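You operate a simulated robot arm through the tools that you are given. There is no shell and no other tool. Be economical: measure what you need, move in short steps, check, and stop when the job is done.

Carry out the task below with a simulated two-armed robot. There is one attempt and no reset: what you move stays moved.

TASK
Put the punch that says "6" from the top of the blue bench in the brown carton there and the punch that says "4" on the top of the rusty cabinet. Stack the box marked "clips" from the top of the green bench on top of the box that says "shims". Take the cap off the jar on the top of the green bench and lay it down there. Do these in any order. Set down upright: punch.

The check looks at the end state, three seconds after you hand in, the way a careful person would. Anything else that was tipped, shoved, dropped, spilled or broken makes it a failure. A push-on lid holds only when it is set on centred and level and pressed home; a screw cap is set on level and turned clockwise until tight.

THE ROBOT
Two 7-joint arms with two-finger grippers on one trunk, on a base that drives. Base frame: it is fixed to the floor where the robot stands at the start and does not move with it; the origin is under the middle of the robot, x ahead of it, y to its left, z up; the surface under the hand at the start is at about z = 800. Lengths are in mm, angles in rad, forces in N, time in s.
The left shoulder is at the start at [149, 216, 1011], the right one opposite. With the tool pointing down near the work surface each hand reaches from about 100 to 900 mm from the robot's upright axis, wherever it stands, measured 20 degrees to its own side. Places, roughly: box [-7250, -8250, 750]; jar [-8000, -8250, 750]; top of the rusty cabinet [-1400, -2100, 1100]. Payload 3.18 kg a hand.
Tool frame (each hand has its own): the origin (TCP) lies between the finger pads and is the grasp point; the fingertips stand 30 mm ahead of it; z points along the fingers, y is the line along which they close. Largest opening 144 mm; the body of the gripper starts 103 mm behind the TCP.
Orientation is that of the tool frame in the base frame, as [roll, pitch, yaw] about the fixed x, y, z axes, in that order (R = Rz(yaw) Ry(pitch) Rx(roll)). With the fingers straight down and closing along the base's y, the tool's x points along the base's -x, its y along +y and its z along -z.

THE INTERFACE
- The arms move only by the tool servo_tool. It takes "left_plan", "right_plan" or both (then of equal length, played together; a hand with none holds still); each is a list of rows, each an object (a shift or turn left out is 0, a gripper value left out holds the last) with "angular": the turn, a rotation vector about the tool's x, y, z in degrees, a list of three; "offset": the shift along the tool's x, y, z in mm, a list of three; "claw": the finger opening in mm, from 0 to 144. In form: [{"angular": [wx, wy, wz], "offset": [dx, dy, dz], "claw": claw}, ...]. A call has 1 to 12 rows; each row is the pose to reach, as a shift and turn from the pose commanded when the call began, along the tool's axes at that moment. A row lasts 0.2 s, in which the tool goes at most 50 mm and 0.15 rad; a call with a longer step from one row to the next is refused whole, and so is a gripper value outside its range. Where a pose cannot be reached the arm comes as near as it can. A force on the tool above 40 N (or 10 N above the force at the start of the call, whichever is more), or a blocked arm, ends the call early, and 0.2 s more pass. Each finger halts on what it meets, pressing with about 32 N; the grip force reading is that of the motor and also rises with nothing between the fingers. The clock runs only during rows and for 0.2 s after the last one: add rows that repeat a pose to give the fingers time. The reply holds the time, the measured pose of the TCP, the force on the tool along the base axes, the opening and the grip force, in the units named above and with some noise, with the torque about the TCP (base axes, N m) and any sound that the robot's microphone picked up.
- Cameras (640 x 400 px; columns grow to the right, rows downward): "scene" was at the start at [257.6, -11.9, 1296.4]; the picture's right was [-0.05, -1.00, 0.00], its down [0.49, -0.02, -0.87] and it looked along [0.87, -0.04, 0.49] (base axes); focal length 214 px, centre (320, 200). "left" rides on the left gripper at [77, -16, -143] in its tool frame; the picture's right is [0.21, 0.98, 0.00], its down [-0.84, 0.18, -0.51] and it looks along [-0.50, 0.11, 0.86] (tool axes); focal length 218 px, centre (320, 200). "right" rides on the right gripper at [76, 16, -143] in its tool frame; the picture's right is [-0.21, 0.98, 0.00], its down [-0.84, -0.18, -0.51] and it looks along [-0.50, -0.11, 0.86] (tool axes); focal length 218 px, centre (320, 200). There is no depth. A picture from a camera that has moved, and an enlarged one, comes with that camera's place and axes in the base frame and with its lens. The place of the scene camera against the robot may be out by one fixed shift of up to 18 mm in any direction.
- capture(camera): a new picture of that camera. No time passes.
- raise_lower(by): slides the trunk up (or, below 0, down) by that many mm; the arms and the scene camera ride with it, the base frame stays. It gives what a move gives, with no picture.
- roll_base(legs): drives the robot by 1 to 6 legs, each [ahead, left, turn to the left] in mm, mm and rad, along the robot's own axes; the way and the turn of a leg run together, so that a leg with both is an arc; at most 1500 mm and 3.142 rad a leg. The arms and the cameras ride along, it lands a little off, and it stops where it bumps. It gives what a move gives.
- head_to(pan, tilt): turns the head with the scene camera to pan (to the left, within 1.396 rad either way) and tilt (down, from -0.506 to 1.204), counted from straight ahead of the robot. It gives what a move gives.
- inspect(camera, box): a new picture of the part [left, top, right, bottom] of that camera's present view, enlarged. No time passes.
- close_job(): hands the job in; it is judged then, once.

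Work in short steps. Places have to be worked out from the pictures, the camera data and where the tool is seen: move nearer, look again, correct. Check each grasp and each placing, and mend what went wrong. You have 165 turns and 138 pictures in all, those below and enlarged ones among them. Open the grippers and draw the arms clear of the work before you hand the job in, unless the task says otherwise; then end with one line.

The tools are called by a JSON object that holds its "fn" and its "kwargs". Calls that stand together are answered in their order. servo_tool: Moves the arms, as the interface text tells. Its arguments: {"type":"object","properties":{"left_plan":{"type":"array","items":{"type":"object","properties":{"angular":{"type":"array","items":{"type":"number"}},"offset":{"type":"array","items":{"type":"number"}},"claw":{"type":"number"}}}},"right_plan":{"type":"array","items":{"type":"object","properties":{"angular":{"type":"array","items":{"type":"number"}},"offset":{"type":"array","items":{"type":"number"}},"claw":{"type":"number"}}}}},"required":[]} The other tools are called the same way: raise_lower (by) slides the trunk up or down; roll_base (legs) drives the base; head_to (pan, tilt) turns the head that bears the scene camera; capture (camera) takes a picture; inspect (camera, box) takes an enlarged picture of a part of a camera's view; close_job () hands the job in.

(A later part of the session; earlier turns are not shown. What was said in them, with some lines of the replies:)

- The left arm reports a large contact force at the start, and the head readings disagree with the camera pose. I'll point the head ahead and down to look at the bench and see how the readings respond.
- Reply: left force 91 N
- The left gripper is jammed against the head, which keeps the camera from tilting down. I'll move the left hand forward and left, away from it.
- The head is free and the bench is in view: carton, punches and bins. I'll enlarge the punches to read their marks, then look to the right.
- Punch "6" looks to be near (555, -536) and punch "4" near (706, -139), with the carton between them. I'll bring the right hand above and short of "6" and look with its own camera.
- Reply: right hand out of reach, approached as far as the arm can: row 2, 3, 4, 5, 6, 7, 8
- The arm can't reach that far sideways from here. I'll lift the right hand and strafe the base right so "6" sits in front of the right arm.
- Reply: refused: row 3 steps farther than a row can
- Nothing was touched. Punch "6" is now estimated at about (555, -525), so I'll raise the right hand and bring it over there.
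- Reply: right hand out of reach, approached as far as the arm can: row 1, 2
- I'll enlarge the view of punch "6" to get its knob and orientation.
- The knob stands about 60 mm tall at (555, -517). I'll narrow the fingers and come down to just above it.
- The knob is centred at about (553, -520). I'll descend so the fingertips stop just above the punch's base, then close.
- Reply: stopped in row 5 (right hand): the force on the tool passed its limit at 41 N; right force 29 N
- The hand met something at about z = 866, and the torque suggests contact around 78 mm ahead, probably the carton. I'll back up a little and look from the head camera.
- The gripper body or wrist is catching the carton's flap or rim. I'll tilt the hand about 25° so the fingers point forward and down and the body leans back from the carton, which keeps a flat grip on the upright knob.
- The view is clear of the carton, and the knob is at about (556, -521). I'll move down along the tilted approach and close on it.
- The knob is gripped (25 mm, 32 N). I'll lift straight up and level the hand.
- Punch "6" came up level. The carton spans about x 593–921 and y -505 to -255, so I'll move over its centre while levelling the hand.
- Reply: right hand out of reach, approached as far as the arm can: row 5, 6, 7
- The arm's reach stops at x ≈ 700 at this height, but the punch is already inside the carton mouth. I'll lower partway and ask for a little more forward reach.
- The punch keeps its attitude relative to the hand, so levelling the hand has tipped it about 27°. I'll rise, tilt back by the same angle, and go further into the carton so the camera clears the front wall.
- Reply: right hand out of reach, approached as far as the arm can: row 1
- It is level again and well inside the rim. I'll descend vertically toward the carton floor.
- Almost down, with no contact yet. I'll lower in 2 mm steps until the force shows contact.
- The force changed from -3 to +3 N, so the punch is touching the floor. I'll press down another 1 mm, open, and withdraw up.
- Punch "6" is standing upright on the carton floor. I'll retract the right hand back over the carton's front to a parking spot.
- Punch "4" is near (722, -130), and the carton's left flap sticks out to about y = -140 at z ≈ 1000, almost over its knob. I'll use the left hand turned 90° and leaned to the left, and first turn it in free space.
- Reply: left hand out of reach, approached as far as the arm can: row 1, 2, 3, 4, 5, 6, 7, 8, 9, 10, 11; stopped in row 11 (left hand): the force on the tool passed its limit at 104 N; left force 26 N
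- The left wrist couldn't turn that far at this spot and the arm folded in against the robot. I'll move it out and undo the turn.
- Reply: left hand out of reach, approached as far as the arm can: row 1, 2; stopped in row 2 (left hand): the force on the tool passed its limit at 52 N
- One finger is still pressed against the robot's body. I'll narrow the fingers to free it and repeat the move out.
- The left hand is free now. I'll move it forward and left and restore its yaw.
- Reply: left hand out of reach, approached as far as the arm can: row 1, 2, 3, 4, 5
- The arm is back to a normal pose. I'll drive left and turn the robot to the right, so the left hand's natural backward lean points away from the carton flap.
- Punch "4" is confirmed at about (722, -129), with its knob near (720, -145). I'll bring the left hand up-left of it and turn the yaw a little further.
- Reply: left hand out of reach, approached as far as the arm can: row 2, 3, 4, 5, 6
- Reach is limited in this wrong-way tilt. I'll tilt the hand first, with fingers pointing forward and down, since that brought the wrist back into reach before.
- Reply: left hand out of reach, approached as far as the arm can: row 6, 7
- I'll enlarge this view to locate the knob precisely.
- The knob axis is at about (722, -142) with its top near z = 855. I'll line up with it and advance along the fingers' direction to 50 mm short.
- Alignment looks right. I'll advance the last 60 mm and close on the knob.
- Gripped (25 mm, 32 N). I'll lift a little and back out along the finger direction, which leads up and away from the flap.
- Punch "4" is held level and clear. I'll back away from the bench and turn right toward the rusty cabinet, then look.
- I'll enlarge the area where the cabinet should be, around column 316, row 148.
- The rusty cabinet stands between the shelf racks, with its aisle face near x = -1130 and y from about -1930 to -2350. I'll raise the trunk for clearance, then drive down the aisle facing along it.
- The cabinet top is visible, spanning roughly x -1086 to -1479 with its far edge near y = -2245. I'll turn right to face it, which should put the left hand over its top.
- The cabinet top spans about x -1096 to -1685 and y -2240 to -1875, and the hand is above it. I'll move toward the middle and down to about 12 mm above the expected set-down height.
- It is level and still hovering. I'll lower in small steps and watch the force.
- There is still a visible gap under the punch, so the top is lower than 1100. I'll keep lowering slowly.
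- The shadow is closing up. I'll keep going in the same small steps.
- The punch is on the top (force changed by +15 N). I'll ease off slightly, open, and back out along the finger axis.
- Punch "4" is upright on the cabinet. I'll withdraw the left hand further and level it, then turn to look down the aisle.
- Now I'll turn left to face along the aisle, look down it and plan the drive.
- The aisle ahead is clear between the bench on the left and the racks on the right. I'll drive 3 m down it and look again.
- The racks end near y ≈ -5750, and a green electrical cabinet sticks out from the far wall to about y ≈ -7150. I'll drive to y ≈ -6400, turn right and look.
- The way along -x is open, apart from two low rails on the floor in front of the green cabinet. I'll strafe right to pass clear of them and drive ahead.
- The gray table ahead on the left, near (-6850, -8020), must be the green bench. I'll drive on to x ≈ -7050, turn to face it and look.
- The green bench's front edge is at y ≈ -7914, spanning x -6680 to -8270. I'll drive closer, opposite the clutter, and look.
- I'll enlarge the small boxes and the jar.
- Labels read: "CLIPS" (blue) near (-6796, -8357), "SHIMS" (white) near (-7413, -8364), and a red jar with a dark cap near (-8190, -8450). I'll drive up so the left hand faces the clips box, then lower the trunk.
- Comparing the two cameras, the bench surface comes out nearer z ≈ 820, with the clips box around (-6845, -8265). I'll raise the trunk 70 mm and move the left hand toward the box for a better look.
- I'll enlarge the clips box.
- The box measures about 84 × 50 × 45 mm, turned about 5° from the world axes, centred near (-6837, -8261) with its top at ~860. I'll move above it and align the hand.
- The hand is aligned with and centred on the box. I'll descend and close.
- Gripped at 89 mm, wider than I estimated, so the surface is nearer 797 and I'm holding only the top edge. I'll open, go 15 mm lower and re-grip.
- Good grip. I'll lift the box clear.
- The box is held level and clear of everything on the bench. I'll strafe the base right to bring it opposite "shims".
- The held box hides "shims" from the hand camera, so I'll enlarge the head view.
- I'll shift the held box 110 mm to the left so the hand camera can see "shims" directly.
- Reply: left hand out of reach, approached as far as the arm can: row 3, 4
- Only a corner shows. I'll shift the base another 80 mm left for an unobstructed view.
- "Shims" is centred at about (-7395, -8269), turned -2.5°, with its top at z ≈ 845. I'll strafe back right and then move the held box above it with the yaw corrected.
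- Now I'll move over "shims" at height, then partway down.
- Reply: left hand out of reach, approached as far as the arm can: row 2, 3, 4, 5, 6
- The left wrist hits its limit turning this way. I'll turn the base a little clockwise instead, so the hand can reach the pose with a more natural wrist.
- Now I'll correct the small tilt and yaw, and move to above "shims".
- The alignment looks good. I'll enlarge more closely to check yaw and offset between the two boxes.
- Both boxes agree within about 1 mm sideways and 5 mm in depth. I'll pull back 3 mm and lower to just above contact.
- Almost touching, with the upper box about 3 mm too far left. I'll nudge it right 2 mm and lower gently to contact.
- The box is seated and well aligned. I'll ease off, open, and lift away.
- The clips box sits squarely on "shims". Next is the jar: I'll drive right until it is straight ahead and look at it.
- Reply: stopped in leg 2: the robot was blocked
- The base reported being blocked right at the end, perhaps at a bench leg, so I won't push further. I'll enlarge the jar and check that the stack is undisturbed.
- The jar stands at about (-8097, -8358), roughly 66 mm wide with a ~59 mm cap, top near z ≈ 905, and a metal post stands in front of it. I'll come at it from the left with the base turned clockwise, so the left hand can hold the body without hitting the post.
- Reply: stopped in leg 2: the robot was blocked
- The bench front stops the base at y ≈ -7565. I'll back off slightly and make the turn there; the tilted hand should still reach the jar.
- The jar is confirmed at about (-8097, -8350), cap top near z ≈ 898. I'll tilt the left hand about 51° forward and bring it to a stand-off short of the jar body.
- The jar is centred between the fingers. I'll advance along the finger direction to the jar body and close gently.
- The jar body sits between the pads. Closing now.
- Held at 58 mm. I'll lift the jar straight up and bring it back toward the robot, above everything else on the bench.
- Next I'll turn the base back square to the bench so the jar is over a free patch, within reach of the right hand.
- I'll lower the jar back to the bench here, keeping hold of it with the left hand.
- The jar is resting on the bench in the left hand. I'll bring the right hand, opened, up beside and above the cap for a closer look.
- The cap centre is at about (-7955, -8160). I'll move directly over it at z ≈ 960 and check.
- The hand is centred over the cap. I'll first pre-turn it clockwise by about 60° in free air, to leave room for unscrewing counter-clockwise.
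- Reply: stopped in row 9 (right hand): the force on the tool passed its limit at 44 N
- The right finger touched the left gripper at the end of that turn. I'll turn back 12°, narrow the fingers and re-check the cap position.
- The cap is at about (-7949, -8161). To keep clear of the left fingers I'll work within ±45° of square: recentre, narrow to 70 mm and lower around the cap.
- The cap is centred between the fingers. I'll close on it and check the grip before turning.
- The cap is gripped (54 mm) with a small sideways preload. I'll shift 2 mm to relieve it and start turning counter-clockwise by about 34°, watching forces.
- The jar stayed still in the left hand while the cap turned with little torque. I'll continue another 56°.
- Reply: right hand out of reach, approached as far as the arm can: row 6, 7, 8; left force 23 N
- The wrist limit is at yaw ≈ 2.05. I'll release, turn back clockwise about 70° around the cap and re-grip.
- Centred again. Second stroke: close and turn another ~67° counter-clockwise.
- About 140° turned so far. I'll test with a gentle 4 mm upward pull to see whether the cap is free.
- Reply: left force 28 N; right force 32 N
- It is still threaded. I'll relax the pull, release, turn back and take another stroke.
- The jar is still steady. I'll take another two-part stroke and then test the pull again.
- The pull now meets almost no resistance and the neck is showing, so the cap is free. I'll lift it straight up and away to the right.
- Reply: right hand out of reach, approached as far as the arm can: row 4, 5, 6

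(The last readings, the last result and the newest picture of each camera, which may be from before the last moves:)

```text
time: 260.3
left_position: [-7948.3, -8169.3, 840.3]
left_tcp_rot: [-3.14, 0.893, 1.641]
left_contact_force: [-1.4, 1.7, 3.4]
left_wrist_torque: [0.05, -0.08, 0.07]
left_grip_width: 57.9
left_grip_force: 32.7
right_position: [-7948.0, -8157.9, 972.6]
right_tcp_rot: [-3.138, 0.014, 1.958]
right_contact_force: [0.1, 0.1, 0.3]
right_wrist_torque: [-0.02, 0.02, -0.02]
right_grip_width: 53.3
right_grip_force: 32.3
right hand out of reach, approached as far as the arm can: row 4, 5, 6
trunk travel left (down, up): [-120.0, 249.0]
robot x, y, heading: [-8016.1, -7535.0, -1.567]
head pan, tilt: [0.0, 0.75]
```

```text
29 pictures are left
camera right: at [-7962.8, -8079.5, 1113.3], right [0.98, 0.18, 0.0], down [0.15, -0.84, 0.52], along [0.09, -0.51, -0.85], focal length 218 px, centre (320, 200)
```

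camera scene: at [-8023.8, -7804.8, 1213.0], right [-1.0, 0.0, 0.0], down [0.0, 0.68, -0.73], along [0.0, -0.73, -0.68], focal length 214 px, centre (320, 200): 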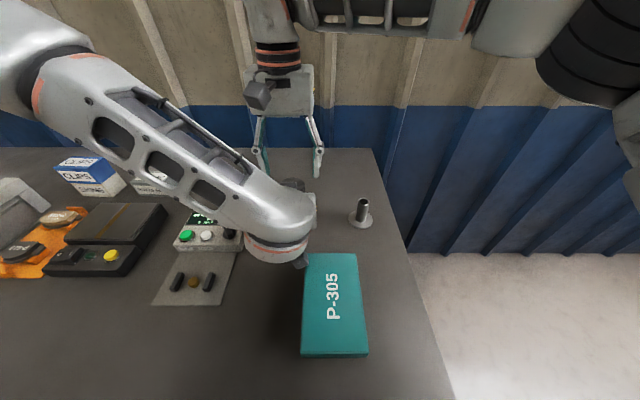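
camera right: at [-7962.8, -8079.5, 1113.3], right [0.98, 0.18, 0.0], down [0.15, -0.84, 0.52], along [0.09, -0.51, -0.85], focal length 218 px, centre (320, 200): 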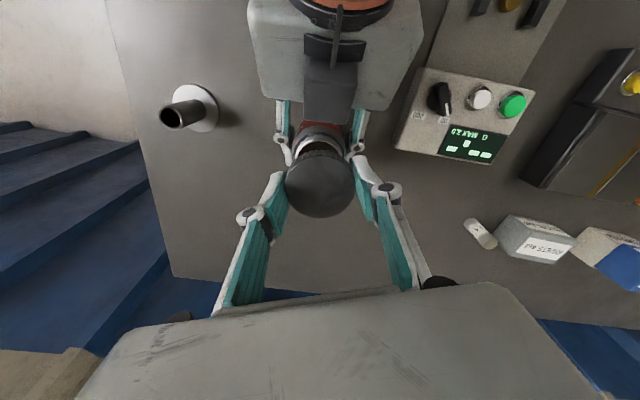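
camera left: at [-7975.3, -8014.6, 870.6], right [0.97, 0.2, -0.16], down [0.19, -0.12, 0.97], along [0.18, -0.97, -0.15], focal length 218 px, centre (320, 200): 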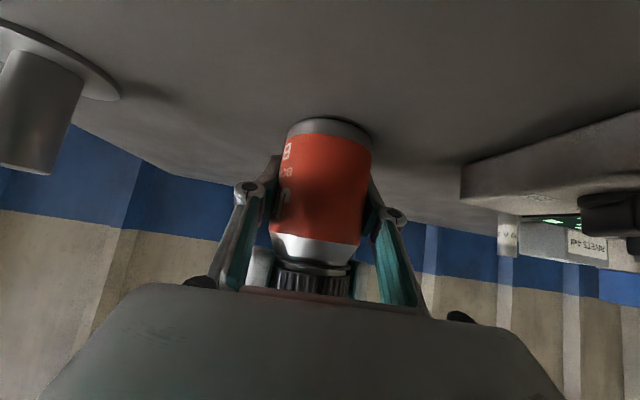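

The cap is held well clear of the jar. I'll carry it right and forward to an open spot near (-8045, -8250).

{"fn": "servo_tool", "kwargs": {"right_plan": [{"offset": [12, -30, 0], "angular": [0, 0, 5]}, {"offset": [25, -60, 0], "angular": [0, 0, 10]}, {"offset": [37, -90, 0], "angular": [0, 0, 15]}, {"offset": [5, -103, 5], "angular": [0, 0, 20]}, {"offset": [-25, -115, 20], "angular": [0, 0, 22]}, {"offset": [-48, -125, 50], "angular": [0, 0, 22]}, {"offset": [-48, -125, 90], "angular": [0, 0, 22]}, {"offset": [-48, -125, 90], "angular": [0, 0, 22]}]}}

{"fn": "capture", "kwargs": {"camera": "right"}}

{"fn": "capture", "kwargs": {"camera": "scene"}}

```text
time: 262.1
left_position: [-7949.1, -8171.2, 840.8]
left_tcp_rot: [-3.139, 0.893, 1.644]
left_contact_force: [0.5, -0.6, 2.0]
left_wrist_torque: [-0.04, -0.12, -0.02]
left_grip_width: 58.2
left_grip_force: 31.7
right_position: [-8044.2, -8253.7, 882.7]
right_tcp_rot: [-3.138, 0.007, 1.579]
right_contact_force: [0.6, 0.3, 0.2]
right_wrist_torque: [0.02, 0.03, -0.03]
right_grip_width: 53.4
right_grip_force: 31.8
trunk travel left (down, up): [-120.0, 249.0]
robot x, y, heading: [-8016.3, -7532.6, -1.571]
head pan, tilt: [0.0, 0.75]
```

```text
28 pictures are left
camera right: at [-8028.0, -8175.6, 1023.9], right [0.98, -0.2, 0.0], down [-0.17, -0.84, 0.51], along [-0.1, -0.5, -0.86], focal length 218 px, centre (320, 200)
```

right: 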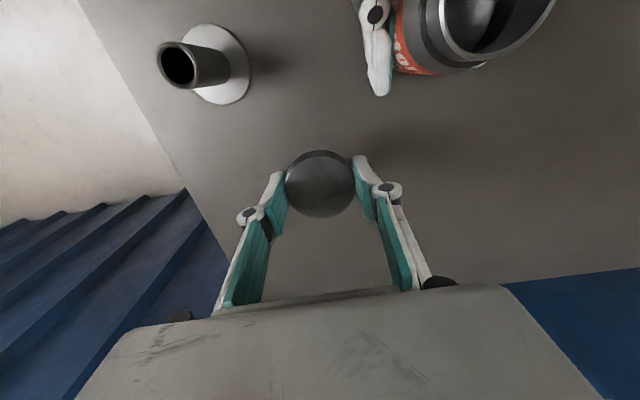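

```text
27 pictures are left
camera scene: at [-8023.9, -7804.7, 1213.1], right [-1.0, 0.0, 0.0], down [0.0, 0.68, -0.73], along [0.0, -0.73, -0.68], focal length 214 px, centre (320, 200)
```

scene: 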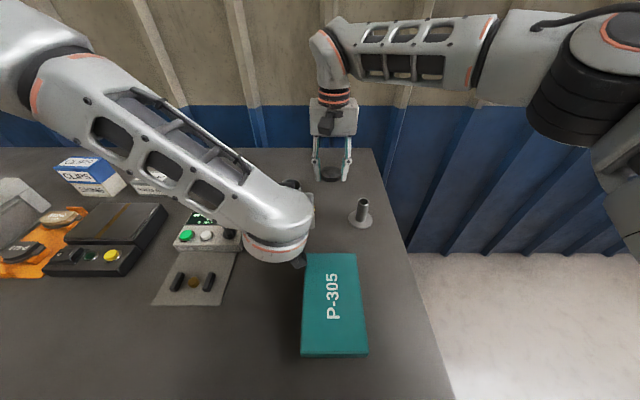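

The jar is open and the spot is clear. I'll lower the cap, slowing near the surface.

{"fn": "servo_tool", "kwargs": {"right_plan": [{"offset": [0, 0, 20]}, {"offset": [0, 0, 36]}, {"offset": [0, 0, 41]}, {"offset": [0, 0, 43.5]}, {"offset": [0, 0, 46]}, {"offset": [0, 0, 48]}, {"offset": [0, 0, 50]}, {"offset": [0, 0, 50]}]}}

```text
time: 263.9
left_position: [-7947.3, -8170.5, 841.0]
left_tcp_rot: [-3.141, 0.893, 1.643]
left_contact_force: [-0.4, 2.3, 2.0]
left_wrist_torque: [0.06, -0.11, 0.02]
left_grip_width: 57.9
left_grip_force: 32.1
right_position: [-8045.5, -8253.3, 833.9]
right_tcp_rot: [-3.139, 0.007, 1.579]
right_contact_force: [0.8, 0.6, 0.2]
right_wrist_torque: [-0.02, -0.02, 0.0]
right_grip_width: 53.4
right_grip_force: 31.6
trunk travel left (down, up): [-120.0, 249.0]
robot x, y, heading: [-8015.3, -7534.3, -1.572]
head pan, tilt: [0.0, 0.75]
```

{"fn": "servo_tool", "kwargs": {"right_plan": [{"offset": [0, 0, 1.5]}, {"offset": [0, 0, 3]}, {"offset": [0, 0, 4.5]}, {"offset": [0, 0, 6]}, {"offset": [0, 0, 6]}]}}

{"fn": "capture", "kwargs": {"camera": "right"}}

```text
time: 265.1
left_position: [-7949.5, -8169.9, 842.2]
left_tcp_rot: [-3.14, 0.897, 1.641]
left_contact_force: [0.2, 0.4, -2.9]
left_wrist_torque: [-0.02, 0.0, 0.01]
left_grip_width: 57.9
left_grip_force: 32.3
right_position: [-8045.4, -8252.7, 831.1]
right_tcp_rot: [-3.14, 0.011, 1.578]
right_contact_force: [-4.5, 1.6, 14.8]
right_wrist_torque: [0.21, -0.28, 0.0]
right_grip_width: 53.6
right_grip_force: 32.1
trunk travel left (down, up): [-120.0, 249.0]
robot x, y, heading: [-8017.7, -7533.3, -1.568]
head pan, tilt: [0.0, 0.75]
```

```text
26 pictures are left
camera right: at [-8029.1, -8174.7, 970.4], right [0.98, -0.2, 0.0], down [-0.17, -0.84, 0.52], along [-0.1, -0.51, -0.86], focal length 218 px, centre (320, 200)
```

right: 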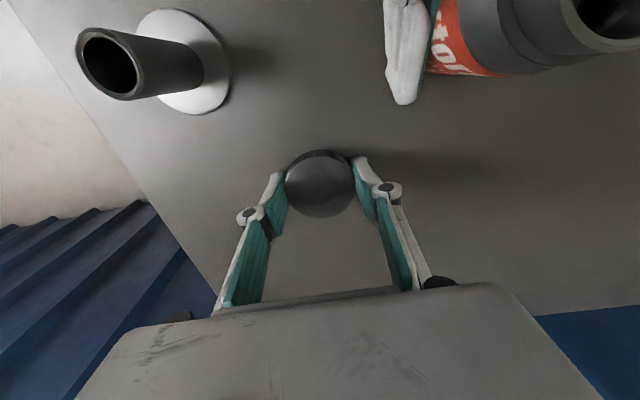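

The cap is on the bench (15 N). I'll ease off, open, and raise the right hand.

{"fn": "servo_tool", "kwargs": {"right_plan": [{"offset": [0, 0, -2.5]}, {"offset": [0, 0, -2.5], "claw": 66}, {"offset": [0, 0, -2.5], "claw": 76}, {"offset": [0, 0, -2.5], "claw": 76}, {"offset": [0, 0, -30], "claw": 76}, {"offset": [0, 0, -70], "claw": 76}, {"offset": [0, -10, -110], "claw": 76}, {"offset": [30, -40, -140], "claw": 76}, {"offset": [60, -80, -160], "claw": 76}, {"offset": [60, -80, -160], "claw": 76}]}}

{"fn": "capture", "kwargs": {"camera": "right"}}

```text
refused: row 8 steps farther than a row can; nothing moved
```

```text
25 pictures are left
camera right: at [-8029.1, -8174.7, 970.4], right [0.98, -0.2, 0.0], down [-0.17, -0.84, 0.52], along [-0.1, -0.51, -0.86], focal length 218 px, centre (320, 200)
```

right: 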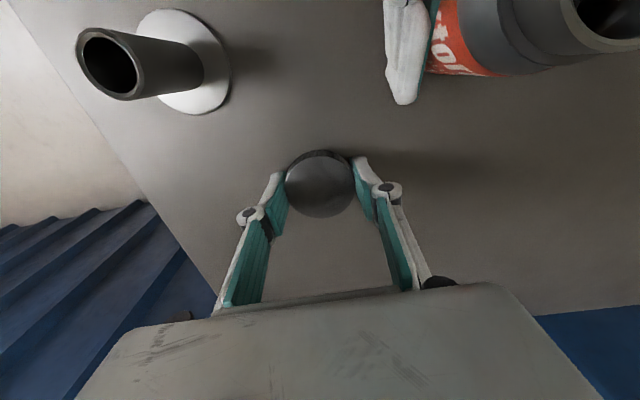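

That plan had one step too long. I'll send it again with shorter steps.

{"fn": "servo_tool", "kwargs": {"right_plan": [{"offset": [0, 0, -2.5]}, {"offset": [0, 0, -2.5], "claw": 66}, {"offset": [0, 0, -2.5], "claw": 76}, {"offset": [0, 0, -2.5], "claw": 76}, {"offset": [0, 0, -30], "claw": 76}, {"offset": [0, 0, -70], "claw": 76}, {"offset": [0, 0, -110], "claw": 76}, {"offset": [15, -25, -140], "claw": 76}, {"offset": [35, -55, -160], "claw": 76}, {"offset": [55, -85, -165], "claw": 76}, {"offset": [55, -85, -165], "claw": 76}]}}

{"fn": "capture", "kwargs": {"camera": "right"}}

```text
time: 267.5
left_position: [-7948.0, -8170.2, 840.0]
left_tcp_rot: [-3.141, 0.895, 1.644]
left_contact_force: [1.3, -0.4, 0.2]
left_wrist_torque: [-0.03, -0.12, 0.0]
left_grip_width: 58.0
left_grip_force: 32.3
right_position: [-8128.1, -8197.1, 992.0]
right_tcp_rot: [-3.137, 0.007, 1.578]
right_contact_force: [0.4, -0.4, -0.5]
right_wrist_torque: [-0.01, -0.02, -0.02]
right_grip_width: 75.9
right_grip_force: 0.1
trunk travel left (down, up): [-120.0, 249.0]
robot x, y, heading: [-8018.4, -7535.2, -1.564]
head pan, tilt: [0.0, 0.75]
```

```text
24 pictures are left
camera right: at [-8113.5, -8119.4, 1133.6], right [0.98, -0.2, 0.0], down [-0.17, -0.84, 0.51], along [-0.1, -0.5, -0.86], focal length 218 px, centre (320, 200)
```

right: 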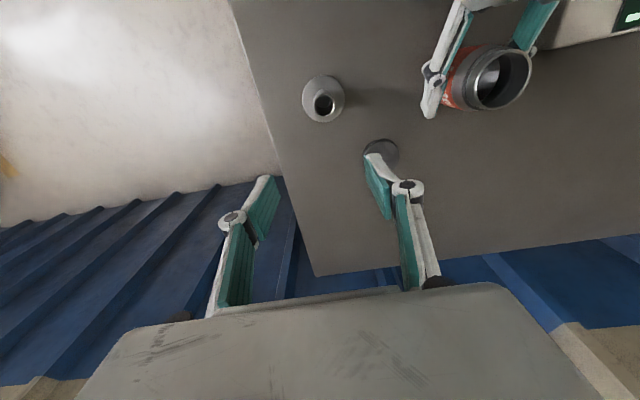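

The cap lies flat on the bench. The jar stands on the surface in the left hand, so I'll open that hand and back straight out.

{"fn": "servo_tool", "kwargs": {"left_plan": [{"claw": 70}, {"claw": 90}, {"claw": 110}, {"claw": 110}, {"offset": [0, 0, -30], "claw": 110}, {"offset": [0, 0, -65], "claw": 110}, {"offset": [0, 0, -100], "claw": 110}, {"offset": [0, 0, -140], "claw": 110}, {"offset": [-20, 0, -170], "claw": 110}, {"offset": [-40, 0, -190], "claw": 110}, {"offset": [-40, 0, -190], "claw": 110}]}}

{"fn": "capture", "kwargs": {"camera": "left"}}

```text
time: 269.9
left_position: [-7957.4, -8046.9, 990.1]
left_tcp_rot: [-3.141, 0.894, 1.642]
left_contact_force: [-0.4, 0.5, 0.9]
left_wrist_torque: [0.0, 0.01, 0.01]
left_grip_width: 109.9
left_grip_force: 0.1
right_position: [-8128.7, -8197.9, 992.2]
right_tcp_rot: [-3.138, 0.006, 1.578]
right_contact_force: [1.0, -0.1, 0.7]
right_wrist_torque: [0.0, 0.0, 0.01]
right_grip_width: 76.3
right_grip_force: 0.0
trunk travel left (down, up): [-120.0, 249.0]
robot x, y, heading: [-8016.8, -7538.0, -1.564]
head pan, tilt: [0.0, 0.75]
```

```text
23 pictures are left
camera left: at [-7983.9, -7891.4, 1020.3], right [0.97, 0.2, -0.16], down [0.19, -0.12, 0.97], along [0.17, -0.97, -0.15], focal length 218 px, centre (320, 200)
```

left: 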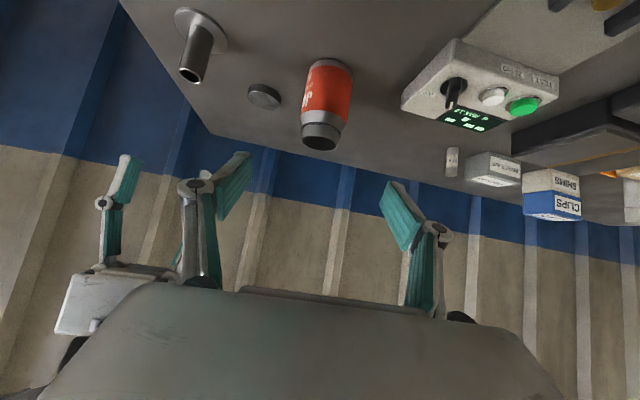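

The jar stands upright and open, the cap lies flat beside it, and the clips/shims stack is intact. I'll raise the trunk a little and back the robot away from the bench, then take a final look.

{"fn": "raise_lower", "kwargs": {"by": 80}}

{"fn": "roll_base", "kwargs": {"legs": [[-450, 0, 0]]}}

{"fn": "head_to", "kwargs": {"pan": 0.3, "tilt": 0.6}}

{"fn": "capture", "kwargs": {"camera": "scene"}}

```text
time: 271.1
left_position: [-7957.7, -8049.7, 1069.1]
left_tcp_rot: [-3.14, 0.889, 1.643]
left_contact_force: [0.3, 0.2, -1.0]
left_wrist_torque: [-0.01, -0.02, 0.01]
left_grip_width: 110.2
left_grip_force: 0.0
right_position: [-8129.6, -8198.7, 1070.5]
right_tcp_rot: [-3.139, 0.003, 1.579]
right_contact_force: [0.0, -0.3, -0.4]
right_wrist_torque: [0.04, 0.02, 0.02]
right_grip_width: 75.9
right_grip_force: 0.0
trunk travel left (down, up): [-200.0, 169.0]
robot x, y, heading: [-8019.6, -7538.3, -1.572]
head pan, tilt: [0.0, 0.75]
```

```text
time: 273.7
left_position: [-7958.2, -7606.6, 1070.8]
left_tcp_rot: [-3.14, 0.895, 1.639]
left_contact_force: [0.5, -0.2, -0.3]
left_wrist_torque: [-0.03, 0.01, 0.02]
left_grip_width: 110.1
left_grip_force: 0.1
right_position: [-8132.3, -7756.3, 1072.0]
right_tcp_rot: [-3.138, 0.008, 1.576]
right_contact_force: [0.6, 0.2, 0.4]
right_wrist_torque: [-0.03, 0.01, 0.01]
right_grip_width: 75.8
right_grip_force: 0.0
trunk travel left (down, up): [-200.0, 169.0]
robot x, y, heading: [-8016.6, -7097.0, -1.575]
head pan, tilt: [0.0, 0.75]
```

```text
time: 274.5
left_position: [-7959.4, -7606.3, 1070.2]
left_tcp_rot: [-3.141, 0.893, 1.64]
left_contact_force: [-0.3, 0.5, -0.5]
left_wrist_torque: [0.0, 0.0, -0.01]
left_grip_width: 110.1
left_grip_force: 0.1
right_position: [-8132.4, -7756.1, 1071.4]
right_tcp_rot: [-3.138, 0.007, 1.576]
right_contact_force: [0.5, -0.2, 0.0]
right_wrist_torque: [0.03, 0.03, 0.0]
right_grip_width: 75.8
right_grip_force: 0.0
trunk travel left (down, up): [-200.0, 169.0]
robot x, y, heading: [-8018.1, -7092.8, -1.576]
head pan, tilt: [0.3, 0.6]
```

```text
22 pictures are left
camera scene: at [-7999.1, -7284.2, 1316.8], right [-0.96, -0.29, 0.0], down [-0.17, 0.54, -0.82], along [0.24, -0.79, -0.57], focal length 214 px, centre (320, 200)
```

scene: 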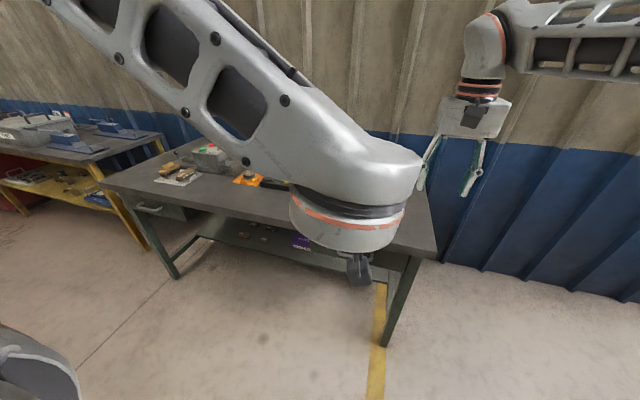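

Both hands are empty and clear of the bench, and the last hand-camera view showed everything in place. I'm handing in.

{"fn": "close_job", "kwargs": {}}

```text
The job is handed in.
```

I handed the job in with all the moves done: punch "6" stands upright in the carton, punch "4" stands upright on the rusty cabinet, "clips" is on "shims", and the cap is off the jar and lying on the green bench. I moved the jar about 240 mm to reach its cap and left it upright in its new place. I did not go back to re-check the two punches after placing them. While handling punch "6", the right gripper pressed on the carton's flap or rim (about 40 N). The base also stopped twice against the green bench. I saw no damage or movement from any of these.
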